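You operate a simulated robot arm through the tools that you are given. There is no shell and no other tool.

Carry out the task below with a simulated robot arm. There is one attempt and no reset: what you move stays moved.

JOB
Weigh and log the STEEL bar from the lab top drawer.
Fine: on the lab scale; zero it first; lay the bar back and close the drawer. Where these are worked on the way, their far stop is far enough and under half their travel is too little: lab top drawer.

It is judged by the outcome, as a careful person would: the job done as asked, and still so three seconds after it is handed in. It fails if anything else is knocked over, pushed out of place, dropped, spilled or broken.

ROBOT AND FRAMES
A 6-joint arm with a two-finger gripper, fixed in place. Base frame: the origin is at the foot of the arm, x ahead of it, y to its left, z up. Units: m, degrees, N and s.
Its first joint turns from -166.0 to 166.0 degrees. Payload 2.45 kg.
The tool frame sits at the grasp point between the pads (the TCP): z along the fingers, y along the line on which they close. The tips reach 0.02 m beyond it. Largest opening 0.14 m; the body of the gripper starts 0.168 m behind the TCP.
Orientation is that of the tool frame in the base frame, as a unit quaternion [w, x, y, z]. With the fingers straight down and closing along the base's y, the tool's x points along the base's -x, its y along +y and its z along -z.

CONTROLS
- The arm moves only by the tool play_rows. Its argument "motion" is a list of rows, each a list of 7 numbers: the shift along the base's x, y, z in units of 40 mm (1.0 is 40 mm), then the turn, a rotation vector about the base's x, y, z in units of 6 degrees (1.0 is 6 degrees), then the gripper command, from -1 (shut) to 1 (fully open), values between in proportion. In form: [[tx, ty, tz, ax, ay, az, grip], ...]. A call has 1 to 20 rows; each row shifts and turns the commanded pose from where the row before left it. A call with a number of a shift or a turn outside -1 to 1 is refused whole. Rows are played at 5 a second. More than 0.05 m and 8.6 degrees between two rows, or a gripper value outside its range, and nothing of the call is played. Where a pose cannot be reached the arm comes as near as it can. A force on the tool above 40 N (or 10 N above the force at the start of the call, whichever is more), or a blocked arm, ends the call early, and 0.2 s more pass. Each finger travels about 0.045 m/s and halts on what it meets, pressing with about 28 N; the grip force reading is that of the motor and also rises with nothing between the fingers. The clock runs only during rows and for 0.2 s after the last one: add rows that do not move to give the fingers time. It gives the time, the measured TCP pose, the force on the tool (base axes), the opening and the grip force at its end, in the units of the frame above (readings bear some noise), with the torque about the TCP (base axes, N m) and any sound that the robot's microphone picked up.
- Cameras (640 x 400 px; columns grow to the right, rows downward): "scene" is fixed at [0.0485, -0.499, 1.6364]; the picture's right is [0.74, -0.68, 0.00], its down [-0.38, -0.41, -0.83] and it looks along [0.56, 0.61, -0.56] (base axes); focal length 336 px, centre (320, 200). "wrist" rides on the gripper at [0.078, 0.011, -0.209] in the tool frame; the picture's right is [-0.14, 0.99, 0.00], its down [-0.92, -0.13, -0.37] and it looks along [-0.36, -0.05, 0.93] (tool axes); focal length 280 px, centre (320, 200). There is no depth. A picture from a camera that has moved, and an enlarged one, comes with that camera's place and axes in the base frame and with its lens.
- snapshot(camera): a new picture of that camera. It takes no simulated time.
- enlarge(camera, box): a new picture of the part [left, top, right, bottom] of that camera's present view, enlarged. It takes no simulated time.
- finish_job(): hands the job in; it is judged then, once.

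Nothing tells you positions but the pictures and the camera data. Unless the task says otherwise, let go and move clear before handing in.

The tools are called after ">>>" as name(argument=value, ...) on one line, values as JSON. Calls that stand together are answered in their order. play_rows: Moves the arm, as the interface text tells. Its arguments: {"type":"object","properties":{"motion":{"type":"array","items":{"type":"array","items":{"type":"number"}}}},"required":["motion"]} The other tools are called the same way: snapshot (camera) takes a picture; enlarge (camera, box) takes an enlarged picture of a part of a camera's view; finish_job () hands the job in.

At the start:

```text
t: 0.0
tcp_pos: [0.4107, 0.3424, 1.2551]
orientation: [0.0, 0.0, 1.0, -0.001]
wrist_force: [0.2, 0.4, 0.2]
ft_torque: [-0.01, 0.0, -0.04]
opening: 0.1402
grasp_force: 0.0
```

scene: 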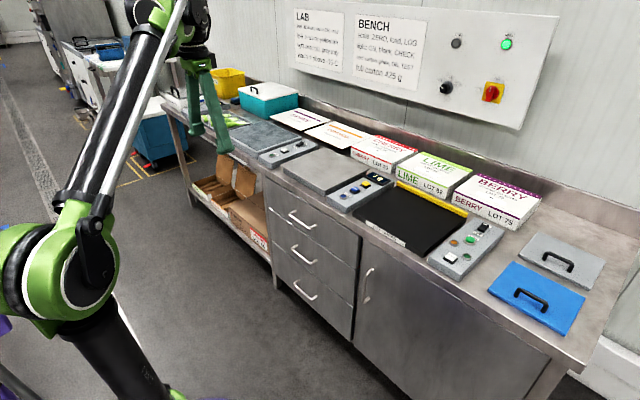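
wrist: 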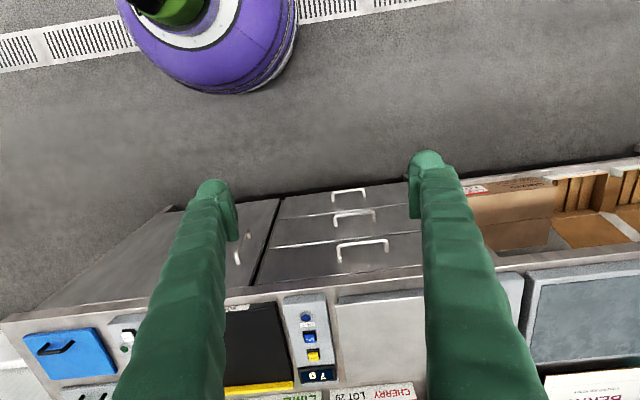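

I see a steel bench with scales, three drawers, a wall notice and cartons. First I'll read the notices and look at details.

>>> enlarge(camera="scene", box=[280, 0, 440, 100])

>>> enlarge(camera="scene", box=[220, 100, 420, 225])

>>> enlarge(camera="scene", box=[400, 0, 560, 130])

>>> enlarge(camera="scene", box=[320, 150, 520, 290])

>>> enlarge(camera="wrist", box=[220, 170, 540, 400])

```text
4.00 times, centred on (360, 50) of scene
camera zoom: at [0.0485, -0.499, 1.6364], right [0.74, -0.68, 0.0], down [-0.38, -0.41, -0.83], along [0.56, 0.61, -0.56], focal length 1343 px, centre (160, 800)
```

zoom: 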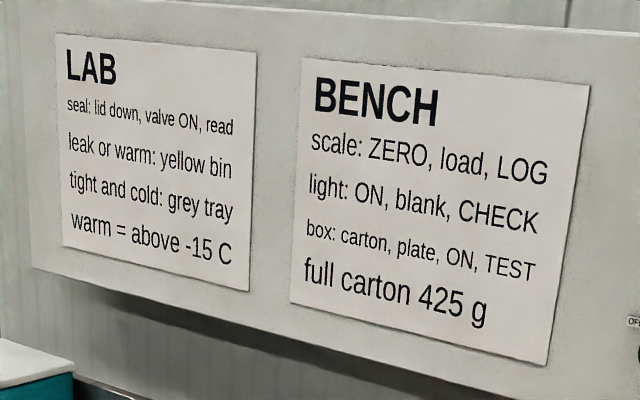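

```text
3.20 times, centred on (320, 162) of scene
camera zoom: at [0.0485, -0.499, 1.6364], right [0.74, -0.68, 0.0], down [-0.38, -0.41, -0.83], along [0.56, 0.61, -0.56], focal length 1074 px, centre (320, 320)
```

zoom: 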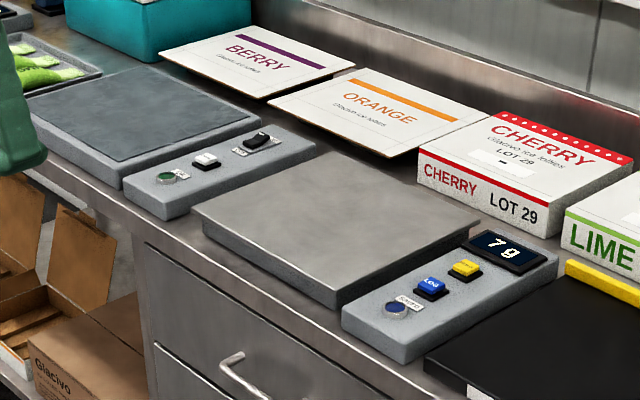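

```text
3.08 times, centred on (480, 65) of scene
camera zoom: at [0.0485, -0.499, 1.6364], right [0.74, -0.68, 0.0], down [-0.38, -0.41, -0.83], along [0.56, 0.61, -0.56], focal length 1033 px, centre (-172, 615)
```

zoom: 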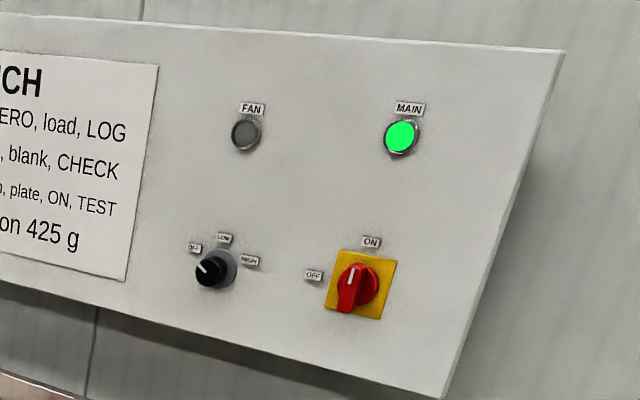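

```text
2.86 times, centred on (420, 220) of scene
camera zoom: at [0.0485, -0.499, 1.6364], right [0.74, -0.68, 0.0], down [-0.38, -0.41, -0.83], along [0.56, 0.61, -0.56], focal length 959 px, centre (34, 143)
```

zoom: 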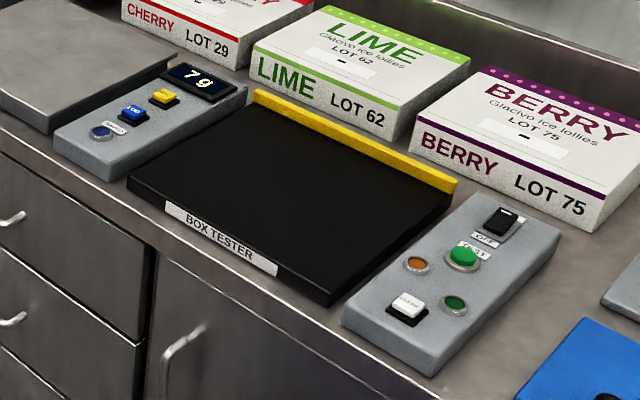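

```text
1.74 times, centred on (380, 285) of wrist
camera zoom: at [0.3329, 0.3523, 1.4636], right [0.14, 0.99, 0.0], down [0.92, -0.13, 0.37], along [0.36, -0.05, -0.93], focal length 488 px, centre (216, 52)
```

zoom: 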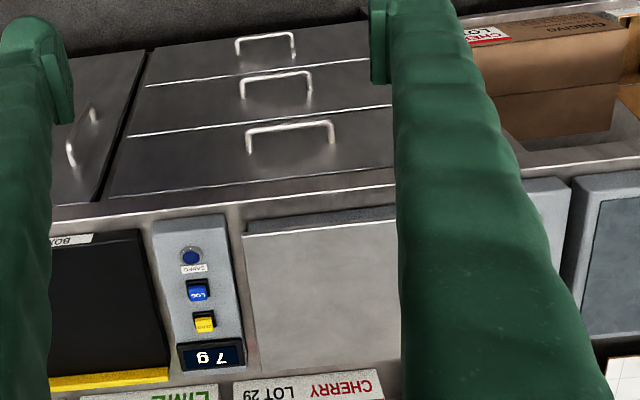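

The scale in front of the cartons shows 7 g, with a yellow ZERO key and a blue LOG key, and three drawers sit below it. I'll take closer looks at the drawers and the scale to triangulate positions.

>>> enlarge(camera="scene", box=[260, 180, 380, 320])

>>> enlarge(camera="scene", box=[320, 160, 400, 220])

>>> enlarge(camera="wrist", box=[280, 280, 360, 390])

>>> enlarge(camera="wrist", box=[260, 170, 440, 290])

>>> enlarge(camera="scene", box=[250, 130, 400, 215])

```text
2.86 times, centred on (320, 250) of scene
camera zoom: at [0.0485, -0.499, 1.6364], right [0.74, -0.68, 0.0], down [-0.38, -0.41, -0.83], along [0.56, 0.61, -0.56], focal length 959 px, centre (320, 57)
```

zoom: 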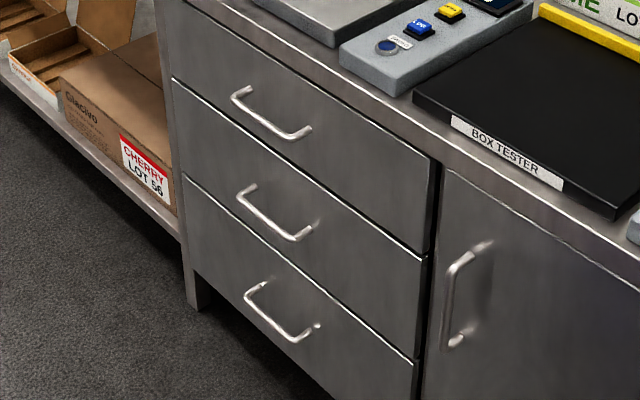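

```text
6.67 times, centred on (360, 190) of scene
camera zoom: at [0.0485, -0.499, 1.6364], right [0.74, -0.68, 0.0], down [-0.38, -0.41, -0.83], along [0.56, 0.61, -0.56], focal length 2238 px, centre (53, 267)
```

zoom: 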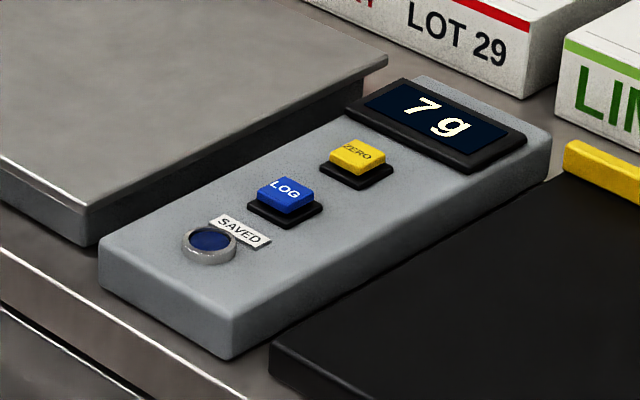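

```text
3.64 times, centred on (320, 335) of wrist
camera zoom: at [0.3329, 0.3523, 1.4636], right [0.14, 0.99, 0.0], down [0.92, -0.13, 0.37], along [0.36, -0.05, -0.93], focal length 1020 px, centre (320, -291)
```

zoom: 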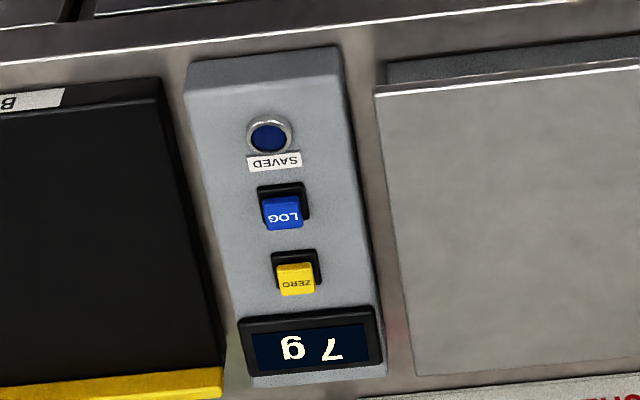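

```text
3.33 times, centred on (350, 230) of wrist
camera zoom: at [0.3329, 0.3523, 1.4636], right [0.14, 0.99, 0.0], down [0.92, -0.13, 0.37], along [0.36, -0.05, -0.93], focal length 935 px, centre (220, 100)
```

zoom: 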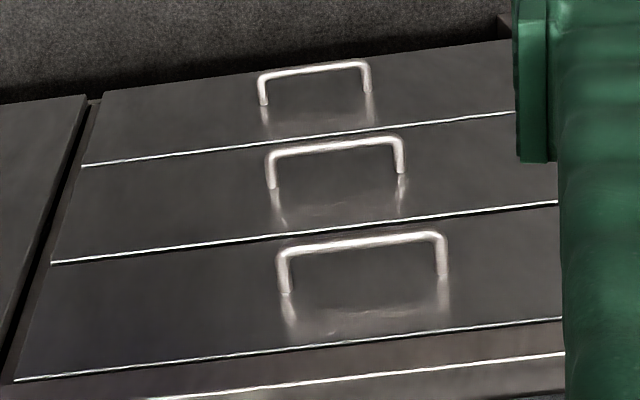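

```text
4.27 times, centred on (325, 172) of scene
camera zoom: at [0.0485, -0.499, 1.6364], right [0.74, -0.68, 0.0], down [-0.38, -0.41, -0.83], along [0.56, 0.61, -0.56], focal length 1432 px, centre (299, 317)
```

zoom: 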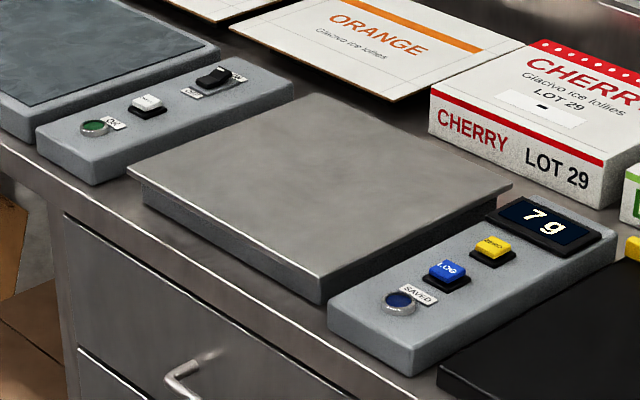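

ZERO looks to be near (0.985, 0.242, 0.922), LOG near (0.921, 0.244, 0.923), and the top drawer's handle near (0.777, 0.426, 0.735). I'll check the rest of the room for another scale or drawer before acting.

>>> enlarge(camera="scene", box=[30, 0, 190, 130])

>>> enlarge(camera="scene", box=[160, 60, 320, 160])

>>> enlarge(camera="scene", box=[0, 200, 200, 400])

>>> enlarge(camera="scene", box=[440, 200, 640, 400])

```text
3.08 times, centred on (110, 65) of scene
camera zoom: at [0.0485, -0.499, 1.6364], right [0.74, -0.68, 0.0], down [-0.38, -0.41, -0.83], along [0.56, 0.61, -0.56], focal length 1033 px, centre (966, 615)
```

zoom: 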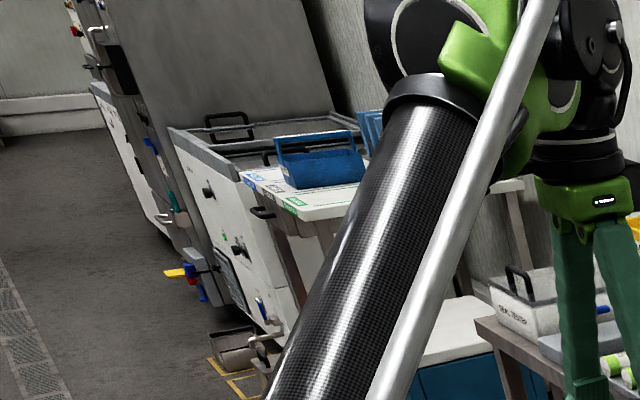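

```text
4.00 times, centred on (240, 110) of scene
camera zoom: at [0.0485, -0.499, 1.6364], right [0.74, -0.68, 0.0], down [-0.38, -0.41, -0.83], along [0.56, 0.61, -0.56], focal length 1343 px, centre (640, 560)
```

zoom: 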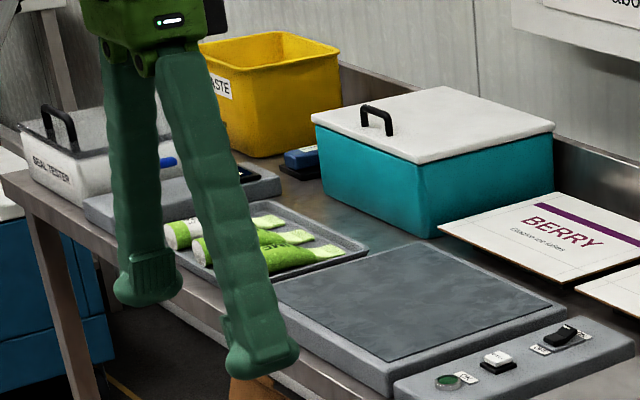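

```text
2.00 times, centred on (100, 300) of scene
camera zoom: at [0.0485, -0.499, 1.6364], right [0.74, -0.68, 0.0], down [-0.38, -0.41, -0.83], along [0.56, 0.61, -0.56], focal length 672 px, centre (760, 0)
```

zoom: 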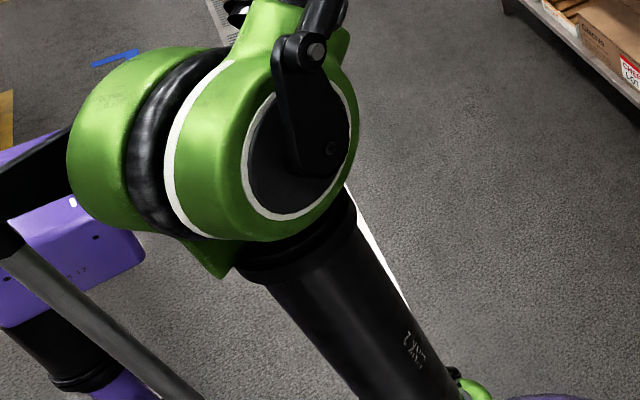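

```text
2.00 times, centred on (540, 300) of scene
camera zoom: at [0.0485, -0.499, 1.6364], right [0.74, -0.68, 0.0], down [-0.38, -0.41, -0.83], along [0.56, 0.61, -0.56], focal length 672 px, centre (-120, 0)
```

zoom: 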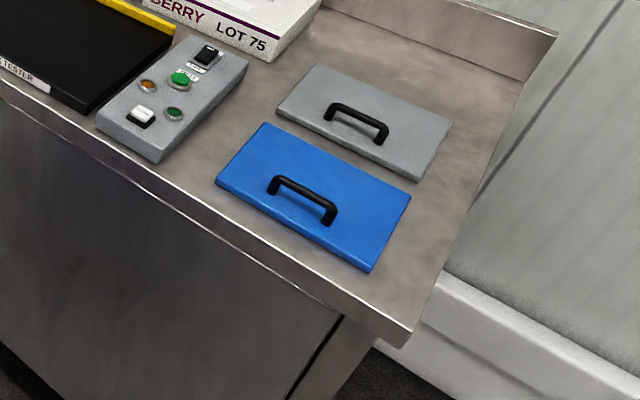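

Only this scale and drawer unit match the job, so I'll close the fingers and move above the ZERO key with the tool tilted forward for reach.

>>> play_rows(motion=[[0.967, -0.167, -0.333, 0, -0.333, 0, -1], [0.967, -0.167, -0.333, 0, -0.333, 0, -1], [0.967, -0.167, -0.333, 0, -0.333, 0, -1], [0.967, -0.167, -0.333, 0, -0.333, 0, -1], [0.967, -0.167, -0.333, 0, -0.333, 0, -1], [0.967, -0.167, -0.333, 0, -0.333, 0, -1], [0.967, -0.167, -0.333, 0, -0.333, 0, -1], [0.967, -0.167, -0.333, 0, -0.333, 0, -1], [0.967, -0.167, -0.333, 0, -0.333, 0, -1], [0.967, -0.167, -0.333, 0, -0.333, 0, -1], [0.967, -0.167, -0.333, 0, -0.333, 0, -1], [0.967, -0.167, -0.333, 0, -0.333, 0, -1], [0.5, -0.167, -0.333, 0, -0.333, 0, -1], [0.5, -0.167, -0.333, 0, -0.333, 0, -1], [0.5, -0.167, -0.333, 0, -0.333, 0, -1], [0, 0, 0, 0, 0, 0, -1]])

```text
t: 3.4
tcp_pos: [0.9338, 0.2401, 1.0561]
orientation: [0.259, 0.0, 0.966, 0.0]
wrist_force: [-0.5, 0.1, -0.1]
ft_torque: [-0.01, 0.0, -0.04]
opening: 0.0
grasp_force: 27.5
```

The tool sits at (0.934, 0.240, 1.056), tilted 30 degrees with the fingers shut. I'll look from both cameras to refine the key positions.

>>> snapshot(camera="wrist")

>>> snapshot(camera="scene")

```text
taken
camera wrist: at [0.7631, 0.2511, 1.1959], right [0.12, 0.99, 0.07], down [0.61, -0.13, 0.78], along [0.78, -0.05, -0.62], focal length 280 px, centre (320, 200)
```

wrist: 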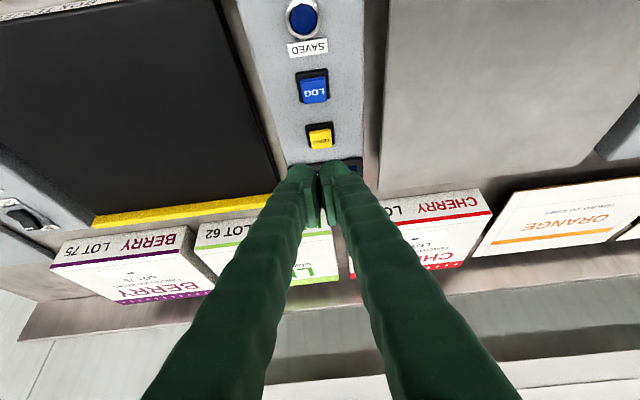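

```text
taken
```

scene: 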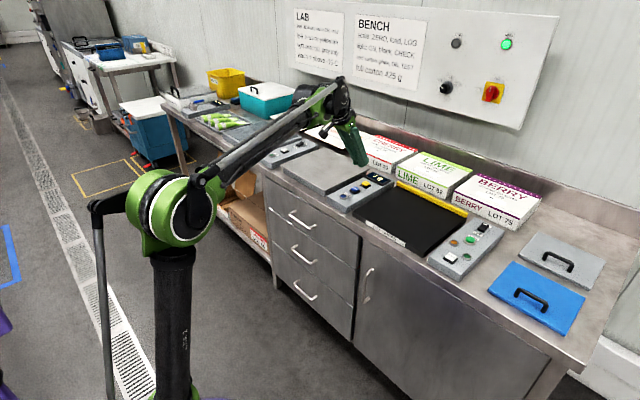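

Both views agree on ZERO at about (0.987, 0.243, 0.922). I'll move over it and come down to just above.

>>> play_rows(motion=[[0.7, 0.04, -0.5, 0, 0, 0, -1], [0.7, 0.04, -0.7, 0, 0, 0, -1], [0, 0, -0.6, 0, 0, 0, -1], [0, 0, -0.4, 0, 0, 0, -1], [0, 0, 0, 0, 0, 0, -1]])

>>> snapshot(camera="wrist")

>>> enlarge(camera="scene", box=[320, 140, 420, 220])

```text
t: 4.6
tcp_pos: [0.99, 0.2434, 0.9676]
orientation: [0.258, 0.0, 0.966, 0.0]
wrist_force: [0.1, -0.6, 0.0]
ft_torque: [0.03, 0.01, 0.02]
opening: 0.0002
grasp_force: 27.5
```

```text
taken
camera wrist: at [0.819, 0.2541, 1.1083], right [0.12, 0.99, 0.07], down [0.61, -0.13, 0.78], along [0.78, -0.05, -0.62], focal length 280 px, centre (320, 200)
```

wrist: 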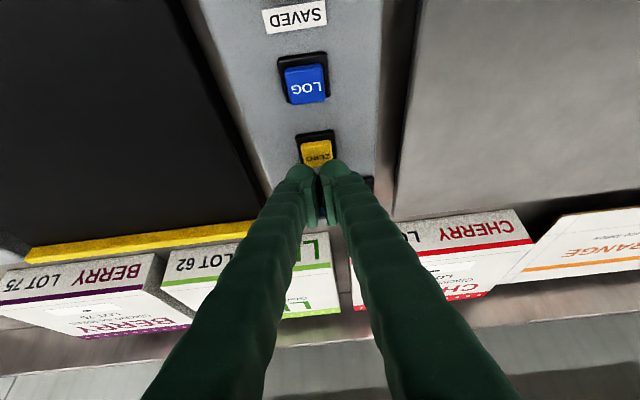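

```text
5.00 times, centred on (370, 180) of scene
camera zoom: at [0.0485, -0.499, 1.6364], right [0.74, -0.68, 0.0], down [-0.38, -0.41, -0.83], along [0.56, 0.61, -0.56], focal length 1679 px, centre (70, 300)
```

zoom: 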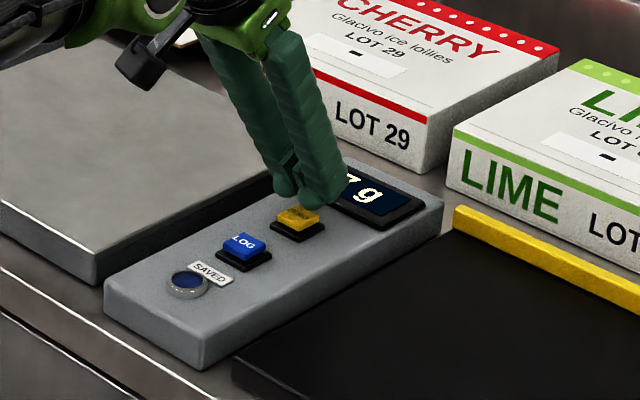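

The fingertip edge is just over the ZERO key, about 19 mm above it. I'll lower gently in small steps and watch the force and the display.

>>> play_rows(motion=[[0.05, 0, -0.1, 0, 0, 0, -1], [0, 0, -0.1, 0, 0, 0, -1], [0, 0, -0.1, 0, 0, 0, -1], [0, 0, -0.1, 0, 0, 0, -1], [0, 0, -0.03, 0, 0, 0, -1], [0, 0, 0, 0, 0, 0, -1]])

>>> enlarge(camera="scene", box=[340, 160, 400, 210])

```text
t: 6.0
tcp_pos: [0.994, 0.245, 0.9499]
orientation: [0.259, 0.0, 0.966, 0.0]
wrist_force: [0.1, 0.6, 1.6]
ft_torque: [0.0, 0.01, 0.01]
opening: 0.0062
grasp_force: 29.4
```

```text
8.00 times, centred on (370, 185) of scene
camera zoom: at [0.0485, -0.499, 1.6364], right [0.74, -0.68, 0.0], down [-0.38, -0.41, -0.83], along [0.56, 0.61, -0.56], focal length 2686 px, centre (-80, 320)
```

zoom: 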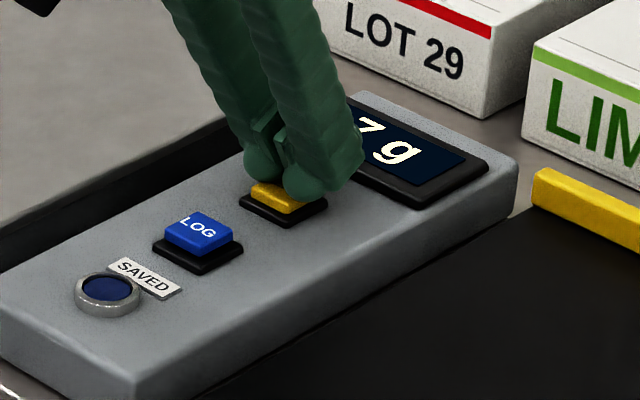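

The fingertips have just touched the key, with about 1.6 N showing. I'll press a few more millimetres.

>>> play_rows(motion=[[0, 0, -0.05, 0, 0, 0, -1], [0, 0, -0.05, 0, 0, 0, -1], [0, 0, 0, 0, 0, 0, -1]])

>>> enlarge(camera="scene", box=[340, 160, 400, 210])

```text
t: 6.8
tcp_pos: [0.9929, 0.2442, 0.9466]
orientation: [0.259, 0.0, 0.966, 0.0]
wrist_force: [1.1, 0.0, 3.4]
ft_torque: [-0.02, 0.03, 0.0]
opening: 0.0061
grasp_force: 30.0
heard: click
```

```text
8.00 times, centred on (370, 185) of scene
camera zoom: at [0.0485, -0.499, 1.6364], right [0.74, -0.68, 0.0], down [-0.38, -0.41, -0.83], along [0.56, 0.61, -0.56], focal length 2686 px, centre (-80, 320)
```

zoom: 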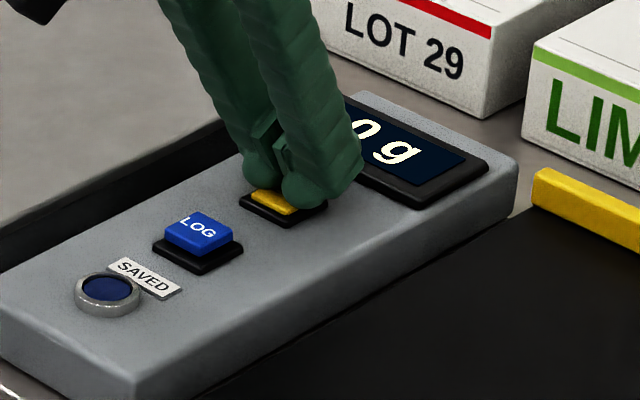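

Click heard and the display now shows 0 g. I'll lift off and reorient the tool to face the drawer handle with the fingers closing above and below it.

>>> play_rows(motion=[[0, 0, 1, 0, 0, 0, -1], [0, 0, 1, 0, 0, 0, -1], [0, 0, 1, 0, 0, 0, -1], [-0.6, 0.3, -0.1, 0.5, 0, -0.866, -1], [-0.6, 0.3, -0.1, 0.5, 0, -0.866, -1], [-0.6, 0.3, -0.1, 0.5, 0, -0.866, -1], [-0.6, 0.3, -0.1, 0.5, 0, -0.866, -1], [-0.6, 0.3, -0.1, 0.5, 0, -0.866, -1], [-0.6, 0.3, -0.1, 0.5, 0, -0.866, -1], [-0.6, 0.3, -0.1, 0.5, 0, -0.866, -1], [-0.6, 0.3, -0.1, 0.5, 0, -0.866, -1], [-0.6, 0.3, -0.1, 0.5, 0, -0.866, -1], [-0.6, 0.3, -0.1, 0.5, 0, -0.866, -1], [-0.6, 0.3, -0.1, 0.5, 0, -0.866, -1], [-0.6, 0.3, -0.1, 0.5, 0, -0.866, -1], [-0.6, 0.3, -0.1, 0.5, 0, -0.866, -1], [-0.6, 0.3, -0.1, 0.5, 0, -0.866, -1], [-0.6, 0.3, -0.1, 0.5, 0, -0.866, -1], [0, 0, 0, 0, 0, 0, -1]])

>>> snapshot(camera="scene")

>>> snapshot(camera="wrist")

```text
t: 10.8
tcp_pos: [0.6315, 0.4234, 1.0058]
orientation: [0.184, 0.683, 0.683, 0.183]
wrist_force: [-0.9, 0.4, 0.1]
ft_torque: [0.02, -0.05, -0.01]
opening: 0.0001
grasp_force: 28.7
```

```text
taken
```

scene: 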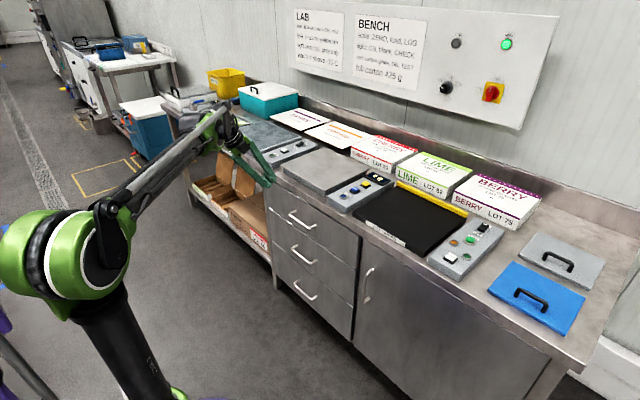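

```text
taken
camera wrist: at [0.5379, 0.5016, 1.1913], right [0.86, -0.14, 0.5], down [-0.3, -0.92, 0.26], along [0.42, -0.37, -0.83], focal length 280 px, centre (320, 200)
```

wrist: 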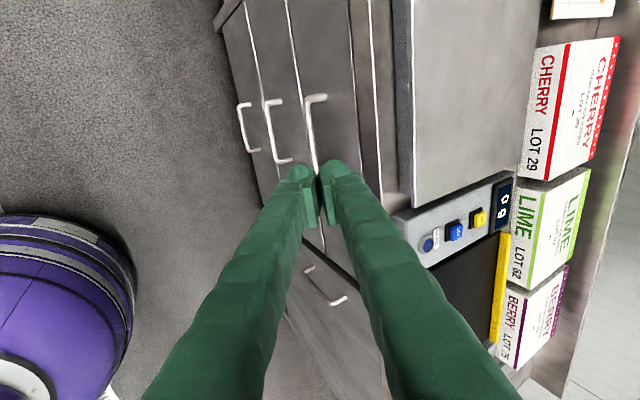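

The zero holds and the handle is where I reckoned, near (0.777, 0.426, 0.735). I'll tilt further, open the fingers part way and go to a pre-grasp pose in front of the handle.

>>> play_rows(motion=[[0.1, 0, 0, 0, -1, 0, -0.43], [0.1, 0, -0.5, 0, -1, 0, -0.43], [0.2, 0, -1, 0, -1, 0, -0.43], [0.25, 0, -1, 0, -1, 0, -0.43], [0.3, 0, -1, 0, -1, 0, -0.43], [0.3, 0.06, -1, 0, 0, 0, -0.43], [0.2, 0, -1, 0, 0, 0, -0.43], [0, 0, 0, 0, 0, 0, -0.43]])

>>> snapshot(camera="wrist")

>>> enlarge(camera="scene", box=[220, 140, 380, 260])

```text
t: 12.6
tcp_pos: [0.6897, 0.4252, 0.7865]
orientation: [0.353, 0.612, 0.613, 0.354]
wrist_force: [0.4, 0.3, -1.0]
ft_torque: [0.02, 0.01, 0.0]
opening: 0.04
grasp_force: 0.0
```

```text
taken
camera wrist: at [0.515, 0.5028, 0.8996], right [0.49, -0.14, 0.86], down [-0.38, -0.92, 0.07], along [0.78, -0.37, -0.51], focal length 280 px, centre (320, 200)
```

wrist: 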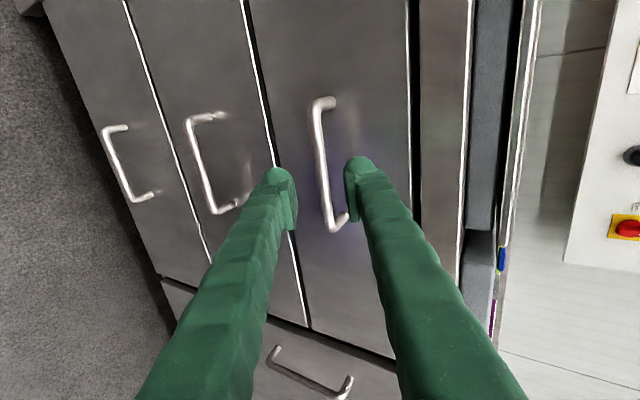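

```text
3.33 times, centred on (300, 200) of scene
camera zoom: at [0.0485, -0.499, 1.6364], right [0.74, -0.68, 0.0], down [-0.38, -0.41, -0.83], along [0.56, 0.61, -0.56], focal length 1119 px, centre (387, 200)
```

zoom: 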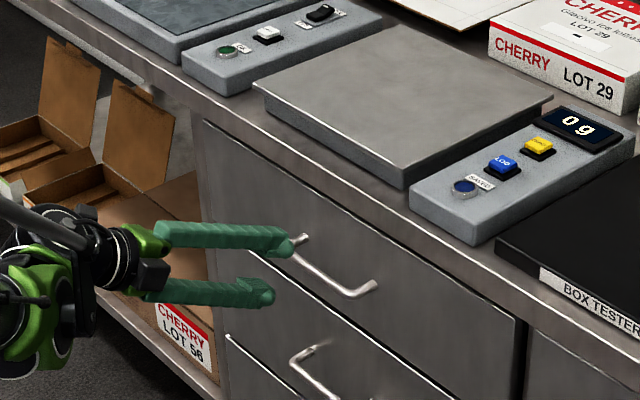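

The handle bar refines to x 0.77, y 0.35 to 0.49, z 0.743, well lined up between the fingers. I'll advance along the tool axis and close on it.

>>> play_rows(motion=[[0.477, -0.03, -0.259, 0, 0, 0, -0.43], [0.477, -0.03, -0.259, 0, 0, 0, -0.43], [0.477, -0.03, -0.259, 0, 0, 0, -0.43], [0.477, -0.03, -0.259, 0, 0, 0, -0.43], [0, 0, 0, 0, 0, 0, -0.43]])

>>> snapshot(camera="wrist")

>>> enlarge(camera="scene", box=[240, 170, 360, 260])

```text
t: 13.8
tcp_pos: [0.7674, 0.4225, 0.7457]
orientation: [0.354, 0.612, 0.612, 0.354]
wrist_force: [0.6, 0.1, 0.2]
ft_torque: [-0.03, -0.01, -0.01]
opening: 0.0398
grasp_force: 0.0
```

```text
taken
camera wrist: at [0.5922, 0.5005, 0.8586], right [0.49, -0.14, 0.86], down [-0.38, -0.92, 0.07], along [0.78, -0.37, -0.51], focal length 280 px, centre (320, 200)
```

wrist: 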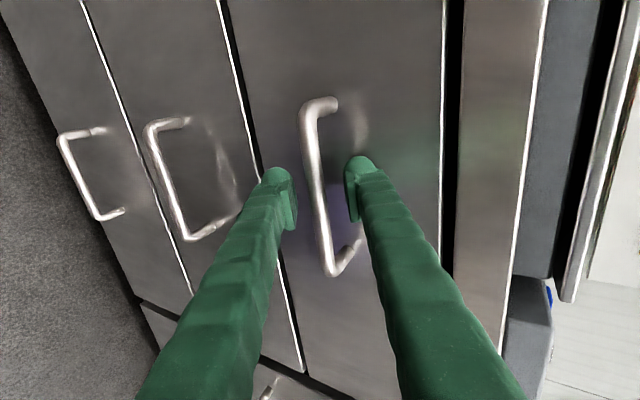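

```text
4.44 times, centred on (300, 215) of scene
camera zoom: at [0.0485, -0.499, 1.6364], right [0.74, -0.68, 0.0], down [-0.38, -0.41, -0.83], along [0.56, 0.61, -0.56], focal length 1492 px, centre (409, 133)
```

zoom: 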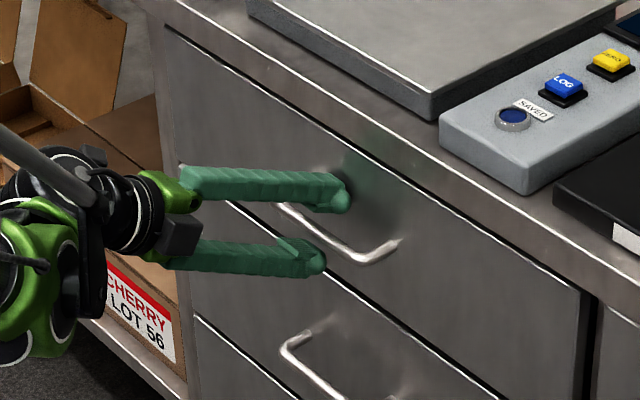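

The bar sits between the two fingers at grasp depth. I'll close on it.

>>> play_rows(motion=[[0, 0, 0, 0, 0, 0, -1], [0, 0, 0, 0, 0, 0, -1], [0, 0, 0, 0, 0, 0, -1], [0, 0, 0, 0, 0, 0, -1], [0, 0, 0, 0, 0, 0, -1]])

>>> enlarge(camera="scene", box=[240, 170, 360, 260])

```text
t: 15.2
tcp_pos: [0.7654, 0.4224, 0.745]
orientation: [0.353, 0.613, 0.612, 0.353]
wrist_force: [-2.4, 1.1, -14.4]
ft_torque: [-0.47, -0.03, 0.22]
opening: 0.009
grasp_force: 36.7
stopped in row 5: the force on the tool passed its limit at 41 N (the readings are from after the stop); the commanded pose is now the measured one
```

```text
4.44 times, centred on (300, 215) of scene
camera zoom: at [0.0485, -0.499, 1.6364], right [0.74, -0.68, 0.0], down [-0.38, -0.41, -0.83], along [0.56, 0.61, -0.56], focal length 1492 px, centre (409, 133)
```

zoom: 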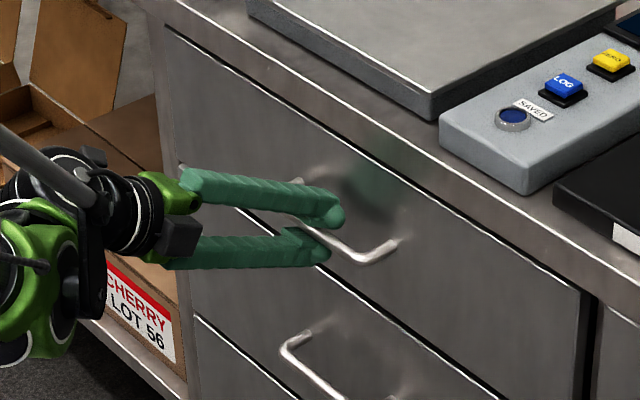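

The handle is held (opening 9 mm), with some side load. I'll ease that by a small downward shift and start pulling slowly.

>>> play_rows(motion=[[-0.02, 0, -0.04, 0, 0, 0, -1], [-0.1, 0, 0, 0, 0, 0, -1], [-0.2, 0, 0, 0, 0, 0, -1], [-0.2, 0, 0, 0, 0, 0, -1]])

```text
t: 16.2
tcp_pos: [0.7453, 0.4223, 0.7443]
orientation: [0.354, 0.612, 0.612, 0.354]
wrist_force: [0.3, 8.7, 7.2]
ft_torque: [-0.5, 0.04, -0.02]
opening: 0.0092
grasp_force: 36.9
```

The drawer seems to be coming with little pull force. I'll keep pulling in steps and check with the camera.

>>> play_rows(motion=[[-0.4, 0, 0, 0, 0, 0, -1], [-0.4, 0, 0, 0, 0, 0, -1], [-0.4, 0, 0, 0, 0, 0, -1], [-0.4, 0, 0, 0, 0, 0, -1]])

>>> snapshot(camera="scene")

>>> snapshot(camera="wrist")

```text
t: 17.2
tcp_pos: [0.6796, 0.4231, 0.7446]
orientation: [0.354, 0.612, 0.612, 0.354]
wrist_force: [0.2, 16.0, 7.4]
ft_torque: [-0.3, 0.01, 0.34]
opening: 0.0092
grasp_force: 36.9
```

```text
taken
```

scene: 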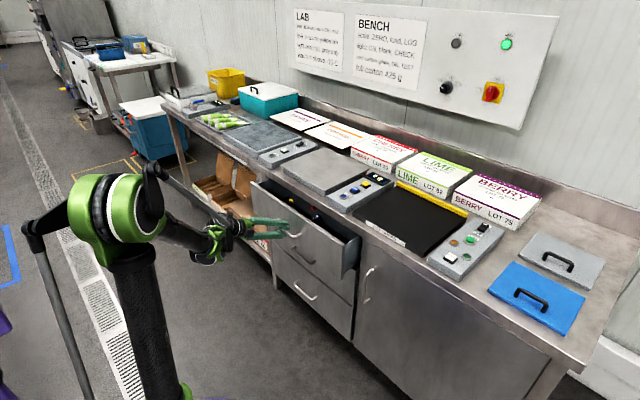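

```text
taken
camera wrist: at [0.5065, 0.5003, 0.8572], right [0.5, -0.14, 0.86], down [-0.38, -0.92, 0.07], along [0.78, -0.37, -0.51], focal length 280 px, centre (320, 200)
```

wrist: 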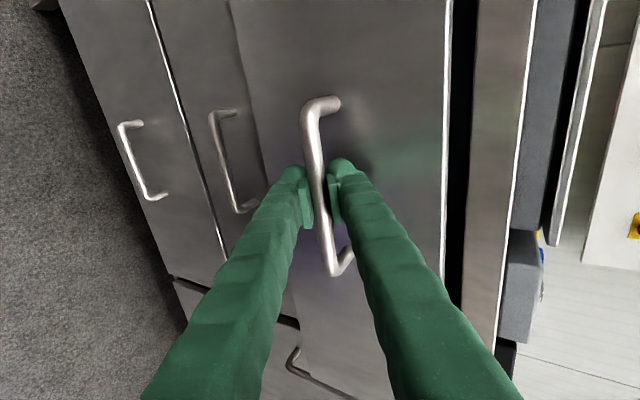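

The drawer is opening smoothly, though with some sideways load in y. I'll ease that and pull further toward the far stop.

>>> play_rows(motion=[[-0.3, 0.05, 0, 0, 0, 0, -1], [-0.4, 0.03, 0, 0, 0, 0, -1], [-0.4, 0, 0, 0, 0, 0, -1], [-0.4, 0, 0, 0, 0, 0, -1], [-0.4, 0, 0, 0, 0, 0, -1]])

```text
t: 18.4
tcp_pos: [0.6057, 0.4252, 0.7431]
orientation: [0.353, 0.614, 0.612, 0.354]
wrist_force: [-0.5, -17.1, 13.0]
ft_torque: [-0.44, 0.05, 0.2]
opening: 0.0091
grasp_force: 36.8
```

>>> play_rows(motion=[[-0.3, -0.03, 0.02, 0, 0, 0, -1], [-0.4, -0.01, 0, 0, 0, 0, -1], [-0.4, 0, 0, 0, 0, 0, -1], [-0.4, 0, 0, 0, 0, 0, -1]])

>>> snapshot(camera="scene")

```text
t: 19.4
tcp_pos: [0.5456, 0.4242, 0.7434]
orientation: [0.352, 0.613, 0.612, 0.354]
wrist_force: [-1.0, -3.4, -20.0]
ft_torque: [-0.01, -0.04, 0.97]
opening: 0.009
grasp_force: 36.6
```

```text
taken
```

scene: 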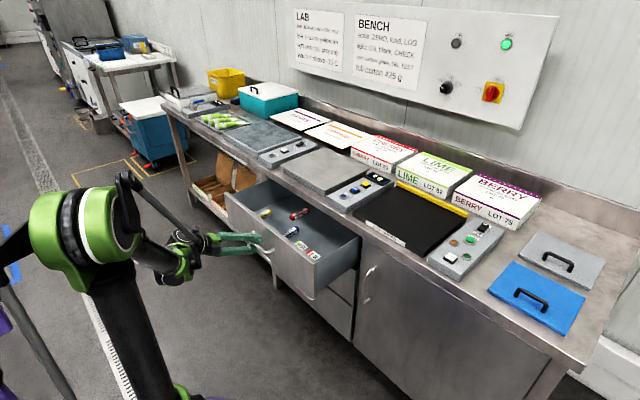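

The drawer is about 0.22 m out and three small bars are visible inside. I'll keep pulling gently to find the far stop.

>>> play_rows(motion=[[-0.2, 0, -0.015, 0, 0, 0, -1], [-0.25, 0, 0, 0, 0, 0, -1], [-0.25, 0, 0, 0, 0, 0, -1], [-0.25, 0, 0, 0, 0, 0, -1]])

```text
t: 20.4
tcp_pos: [0.5061, 0.4252, 0.7445]
orientation: [0.353, 0.612, 0.613, 0.354]
wrist_force: [1.6, 17.0, 6.7]
ft_torque: [-0.19, 0.03, 0.58]
opening: 0.0089
grasp_force: 35.9
```

>>> enlarge(camera="scene", box=[210, 160, 370, 300])

>>> play_rows(motion=[[-0.2, 0.03, 0.0, 0, 0, 0, -1], [-0.25, 0, 0, 0, 0, 0, -1], [-0.25, 0, 0, 0, 0, 0, -1]])

```text
2.86 times, centred on (290, 230) of scene
camera zoom: at [0.0485, -0.499, 1.6364], right [0.74, -0.68, 0.0], down [-0.38, -0.41, -0.83], along [0.56, 0.61, -0.56], focal length 959 px, centre (406, 114)
```

zoom: 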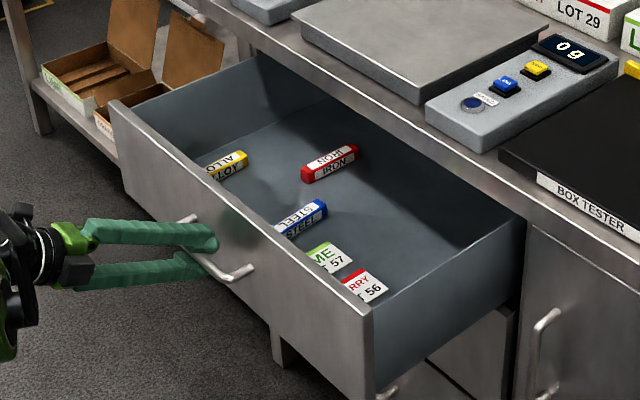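

```text
t: 21.2
tcp_pos: [0.4787, 0.4251, 0.7445]
orientation: [0.354, 0.614, 0.612, 0.352]
wrist_force: [-0.1, 0.9, 1.2]
ft_torque: [-0.13, 0.06, 0.86]
opening: 0.009
grasp_force: 36.9
```

Inside are ALLOY, IRON and STEEL bars, with STEEL near the front. I'll continue gently to the far stop.

>>> play_rows(motion=[[-0.25, 0, 0.0, 0, 0, 0, -1], [-0.25, 0, 0, 0, 0, 0, -1], [-0.25, 0, 0, 0, 0, 0, -1], [-0.25, 0, 0, 0, 0, 0, -1]])

```text
t: 22.2
tcp_pos: [0.4382, 0.4245, 0.7431]
orientation: [0.354, 0.613, 0.612, 0.353]
wrist_force: [0.9, 3.2, 6.3]
ft_torque: [-0.26, 0.0, 0.53]
opening: 0.0088
grasp_force: 35.9
```

>>> snapshot(camera="scene")

>>> snapshot(camera="wrist")

```text
taken
```

scene: 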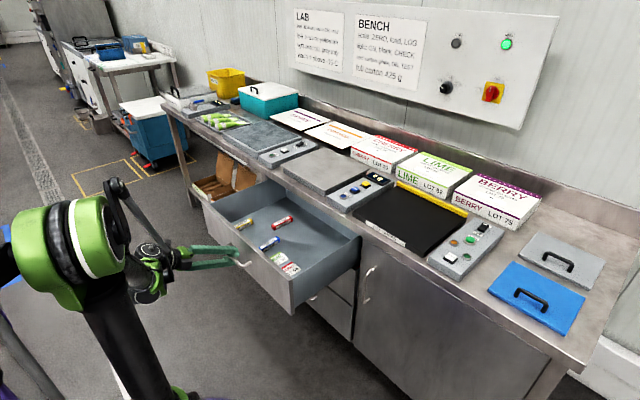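

```text
taken
camera wrist: at [0.2644, 0.5024, 0.8567], right [0.5, -0.14, 0.86], down [-0.38, -0.92, 0.07], along [0.78, -0.37, -0.51], focal length 280 px, centre (320, 200)
```

wrist: 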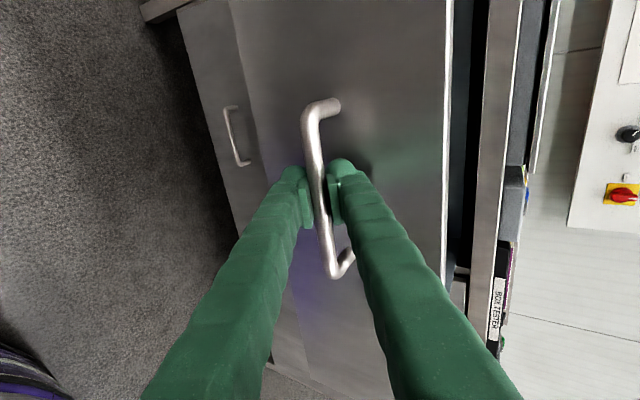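

>>> play_rows(motion=[[-0.25, 0, 0.0, 0, 0, 0, -1], [-0.25, 0, 0, 0, 0, 0, -1], [-0.25, 0, 0, 0, 0, 0, -1], [-0.25, 0, 0, 0, 0, 0, -1]])

```text
t: 22.8
tcp_pos: [0.4227, 0.424, 0.7453]
orientation: [0.357, 0.612, 0.611, 0.353]
wrist_force: [45.2, -6.9, -10.3]
ft_torque: [-0.14, 0.03, 0.33]
opening: 0.0102
grasp_force: 37.7
stopped in row 3: the force on the tool passed its limit at 64 N (the readings are from after the stop); the commanded pose is now the measured one
```

That's the far stop, at about 0.34 m of travel. I'll relax slightly, release the handle and back away along the tool axis.

>>> play_rows(motion=[[0.06, 0, 0, 0, 0, 0, -1], [0, 0, 0, 0, 0, 0, -0.43], [0, 0, 0, 0, 0, 0, -0.43], [0, 0, 0, 0, 0, 0, -0.43], [0, 0, 0, 0, 0, 0, -0.43]])

>>> enlarge(camera="scene", box=[200, 170, 360, 300])

```text
t: 24.0
tcp_pos: [0.4229, 0.4251, 0.7471]
orientation: [0.356, 0.612, 0.612, 0.353]
wrist_force: [1.2, -1.1, -0.2]
ft_torque: [0.01, -0.02, -0.04]
opening: 0.0397
grasp_force: 0.1
```

```text
3.08 times, centred on (280, 235) of scene
camera zoom: at [0.0485, -0.499, 1.6364], right [0.74, -0.68, 0.0], down [-0.38, -0.41, -0.83], along [0.56, 0.61, -0.56], focal length 1033 px, centre (443, 92)
```

zoom: 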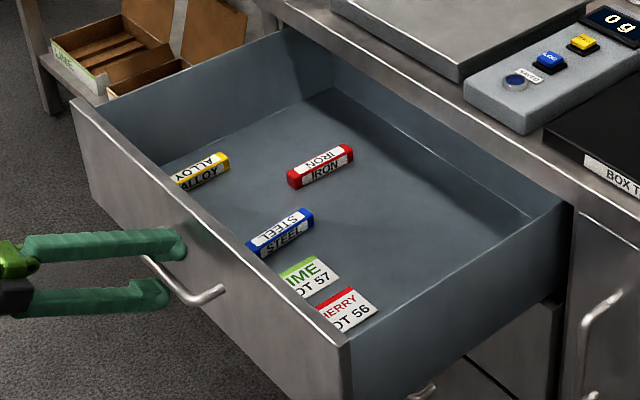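

The drawer stays open and the gripper is free of the handle. I'll back off, rise, and return the tool to vertical with fingers closing along y, since the STEEL bar lies along x near (0.60, 0.42).

>>> play_rows(motion=[[-0.65, 0, 0.375, 0, 0, 0, -0.43], [-0.65, 0, 0.375, 0, 0, 0, -0.43], [-0.5, 0, 0.5, 0, 0, 0, -0.43], [0, 0, 1, 0, 1, 0, -0.43], [0, 0, 1, 0, 1, 0, -0.43], [0, 0, 1, 0, 1, 0, -0.43], [0, 0, 1, 0, 1, 0, -0.43], [0, 0, 1, 0, 1, 0, -0.43], [0, 0, 1, 0, 1, 0, -0.43], [0.3, 0, 0.5, 0, 1, 0, -0.43], [0.3, 0, 0.3, 0, 1, 0, -0.43], [0.3, 0, 0, 0, 1, 0, -0.43], [0.3, 0, 0, 0, 1, 0, -0.43], [0, 0, 0, 0, 0, 0, -0.43]])

```text
t: 27.0
tcp_pos: [0.4389, 0.4176, 1.0684]
orientation: [0.002, 0.707, 0.708, 0.001]
wrist_force: [0.4, 1.1, -0.3]
ft_torque: [-0.02, -0.01, 0.0]
opening: 0.0398
grasp_force: 0.0
out of reach, approached as far as the arm can: row 1, 2, 3
```

>>> play_rows(motion=[[0.1, 0, 0, 0, 0, 1, -0.43], [0.1, 0, 0, 0, 0, 1, -0.43], [0.1, 0, 0, 0, 0, 1, -0.43], [0.1, 0, 0, 0, 0, 1, -0.43], [0.1, 0, 0, 0, 0, 1, -0.43], [0.1, 0, 0, 0, 0, 1, -0.43], [0.1, 0, 0, 0, 0, 1, -0.43], [0.1, 0, 0, 0, 0, 1, -0.43], [0.1, 0, 0, 0, 0, 1, -0.43], [0.1, 0, 0, 0, 0, 1, -0.43], [0.1, 0, 0, 0, 0, 1, -0.43], [0.1, 0, 0, 0, 0, 1, -0.43], [0.1, 0, 0, 0, 0, 1, -0.43], [0.1, 0, 0, 0, 0, 1, -0.43], [0.1, 0, 0, 0, 0, 1, -0.43], [0, 0, 0, 0, 0, 0, -0.43]])

>>> snapshot(camera="wrist")

>>> snapshot(camera="scene")

>>> enlarge(camera="scene", box=[220, 190, 320, 290])

```text
t: 30.4
tcp_pos: [0.4989, 0.4171, 1.0694]
orientation: [0.001, -0.001, 1.0, 0.002]
wrist_force: [-0.3, -0.8, -0.4]
ft_torque: [0.03, 0.02, 0.05]
opening: 0.0397
grasp_force: 0.0
```

```text
taken
camera wrist: at [0.4213, 0.4268, 1.2768], right [0.14, 0.99, 0.0], down [0.92, -0.13, 0.37], along [0.37, -0.05, -0.93], focal length 280 px, centre (320, 200)
```

wrist: 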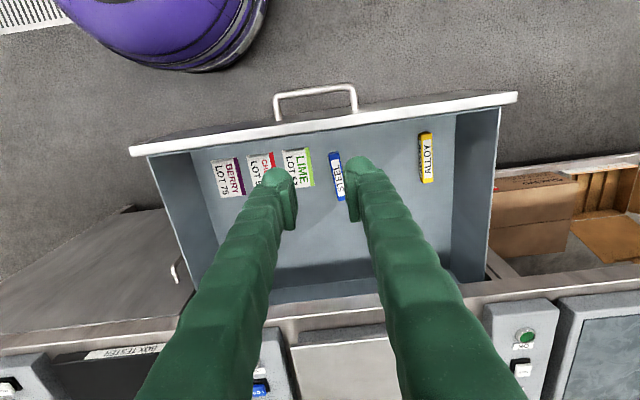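

```text
taken
```

scene: 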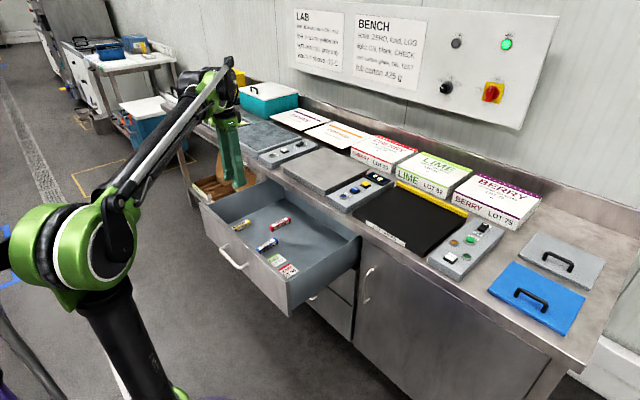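

```text
4.00 times, centred on (270, 240) of scene
camera zoom: at [0.0485, -0.499, 1.6364], right [0.74, -0.68, 0.0], down [-0.38, -0.41, -0.83], along [0.56, 0.61, -0.56], focal length 1343 px, centre (520, 40)
```

zoom: 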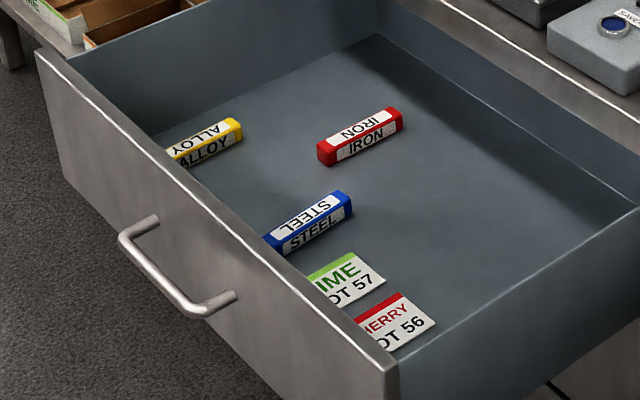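

>>> play_rows(motion=[[0, 1, 0, 0, 0, 0, -0.43], [0, 1, 0, 0, 0, 0, -0.43], [0, 0, 0, 0, 0, 0, -0.43]])

>>> snapshot(camera="wrist")

>>> enlarge(camera="wrist", box=[220, 120, 340, 220])

```text
t: 31.2
tcp_pos: [0.4975, 0.4965, 1.0687]
orientation: [0.001, 0.0, 1.0, 0.001]
wrist_force: [0.0, 0.0, -0.2]
ft_torque: [-0.01, 0.04, 0.0]
opening: 0.0399
grasp_force: 0.0
```

```text
taken
camera wrist: at [0.4213, 0.5063, 1.2761], right [0.14, 0.99, 0.0], down [0.92, -0.13, 0.37], along [0.37, -0.05, -0.93], focal length 280 px, centre (320, 200)
```

wrist: 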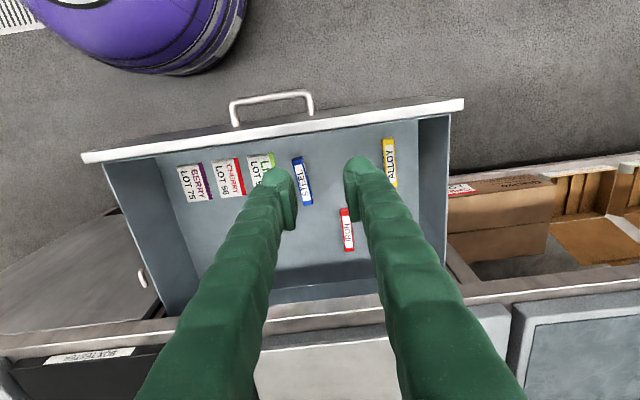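

```text
4.00 times, centred on (280, 170) of wrist
camera zoom: at [0.4213, 0.5063, 1.2761], right [0.14, 0.99, 0.0], down [0.92, -0.13, 0.37], along [0.37, -0.05, -0.93], focal length 1122 px, centre (480, 320)
```

zoom: 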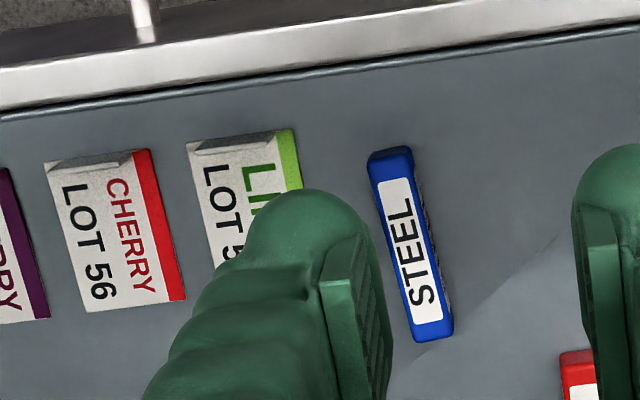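

The STEEL bar top is near (0.61, 0.442, 0.674), about 10 cm long and turned some 4.5 degrees from x. I'll move above it, line up the yaw and open a little wider.

>>> play_rows(motion=[[0.409, -0.195, -0.6, 0, 0, 0.107, -0.214], [0.409, -0.195, -0.6, 0, 0, 0.107, -0.214], [0.409, -0.195, -0.6, 0, 0, 0.107, -0.214], [0.409, -0.195, -0.6, 0, 0, 0.107, -0.214], [0.409, -0.195, -0.6, 0, 0, 0.107, -0.214], [0.409, -0.195, -0.6, 0, 0, 0.107, -0.214], [0.409, -0.195, -0.6, 0, 0, 0.107, -0.214], [0, 0, 0, 0, 0, 0, -0.214]])

>>> snapshot(camera="wrist")

>>> enlarge(camera="scene", box=[220, 180, 320, 280])

```text
t: 33.0
tcp_pos: [0.6145, 0.4436, 0.8983]
orientation: [0.0, -0.039, 0.999, 0.002]
wrist_force: [-0.1, -0.6, -0.6]
ft_torque: [-0.01, -0.01, 0.02]
opening: 0.0551
grasp_force: 0.2
```

```text
taken
camera wrist: at [0.5362, 0.4458, 1.1069], right [0.06, 1.0, 0.0], down [0.93, -0.06, 0.37], along [0.37, -0.02, -0.93], focal length 280 px, centre (320, 200)
```

wrist: 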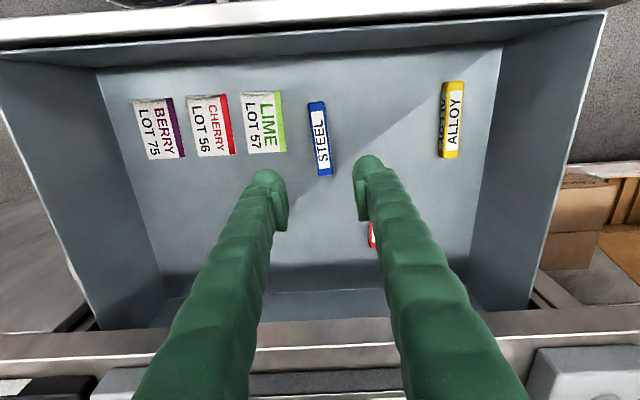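

```text
4.00 times, centred on (270, 230) of scene
camera zoom: at [0.0485, -0.499, 1.6364], right [0.74, -0.68, 0.0], down [-0.38, -0.41, -0.83], along [0.56, 0.61, -0.56], focal length 1343 px, centre (520, 80)
```

zoom: 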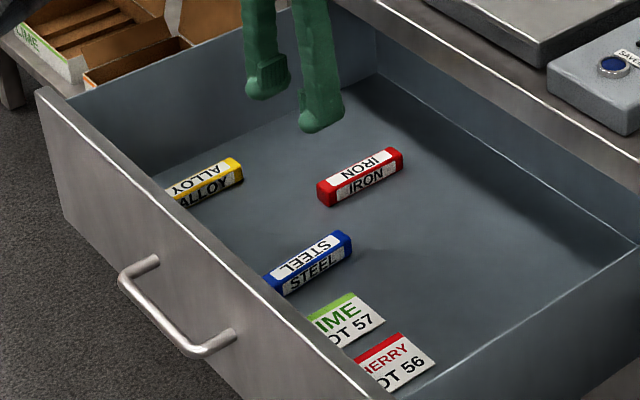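

>>> enlarge(camera="wrist", box=[240, 80, 400, 180])

```text
4.00 times, centred on (320, 130) of wrist
camera zoom: at [0.5362, 0.4458, 1.1069], right [0.06, 1.0, 0.0], down [0.93, -0.06, 0.37], along [0.37, -0.02, -0.93], focal length 1122 px, centre (320, 480)
```

zoom: 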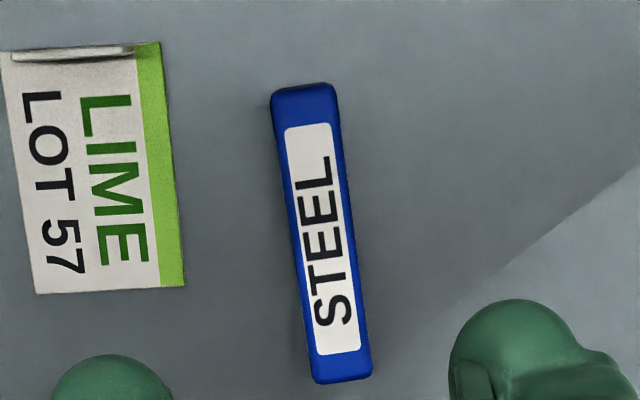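

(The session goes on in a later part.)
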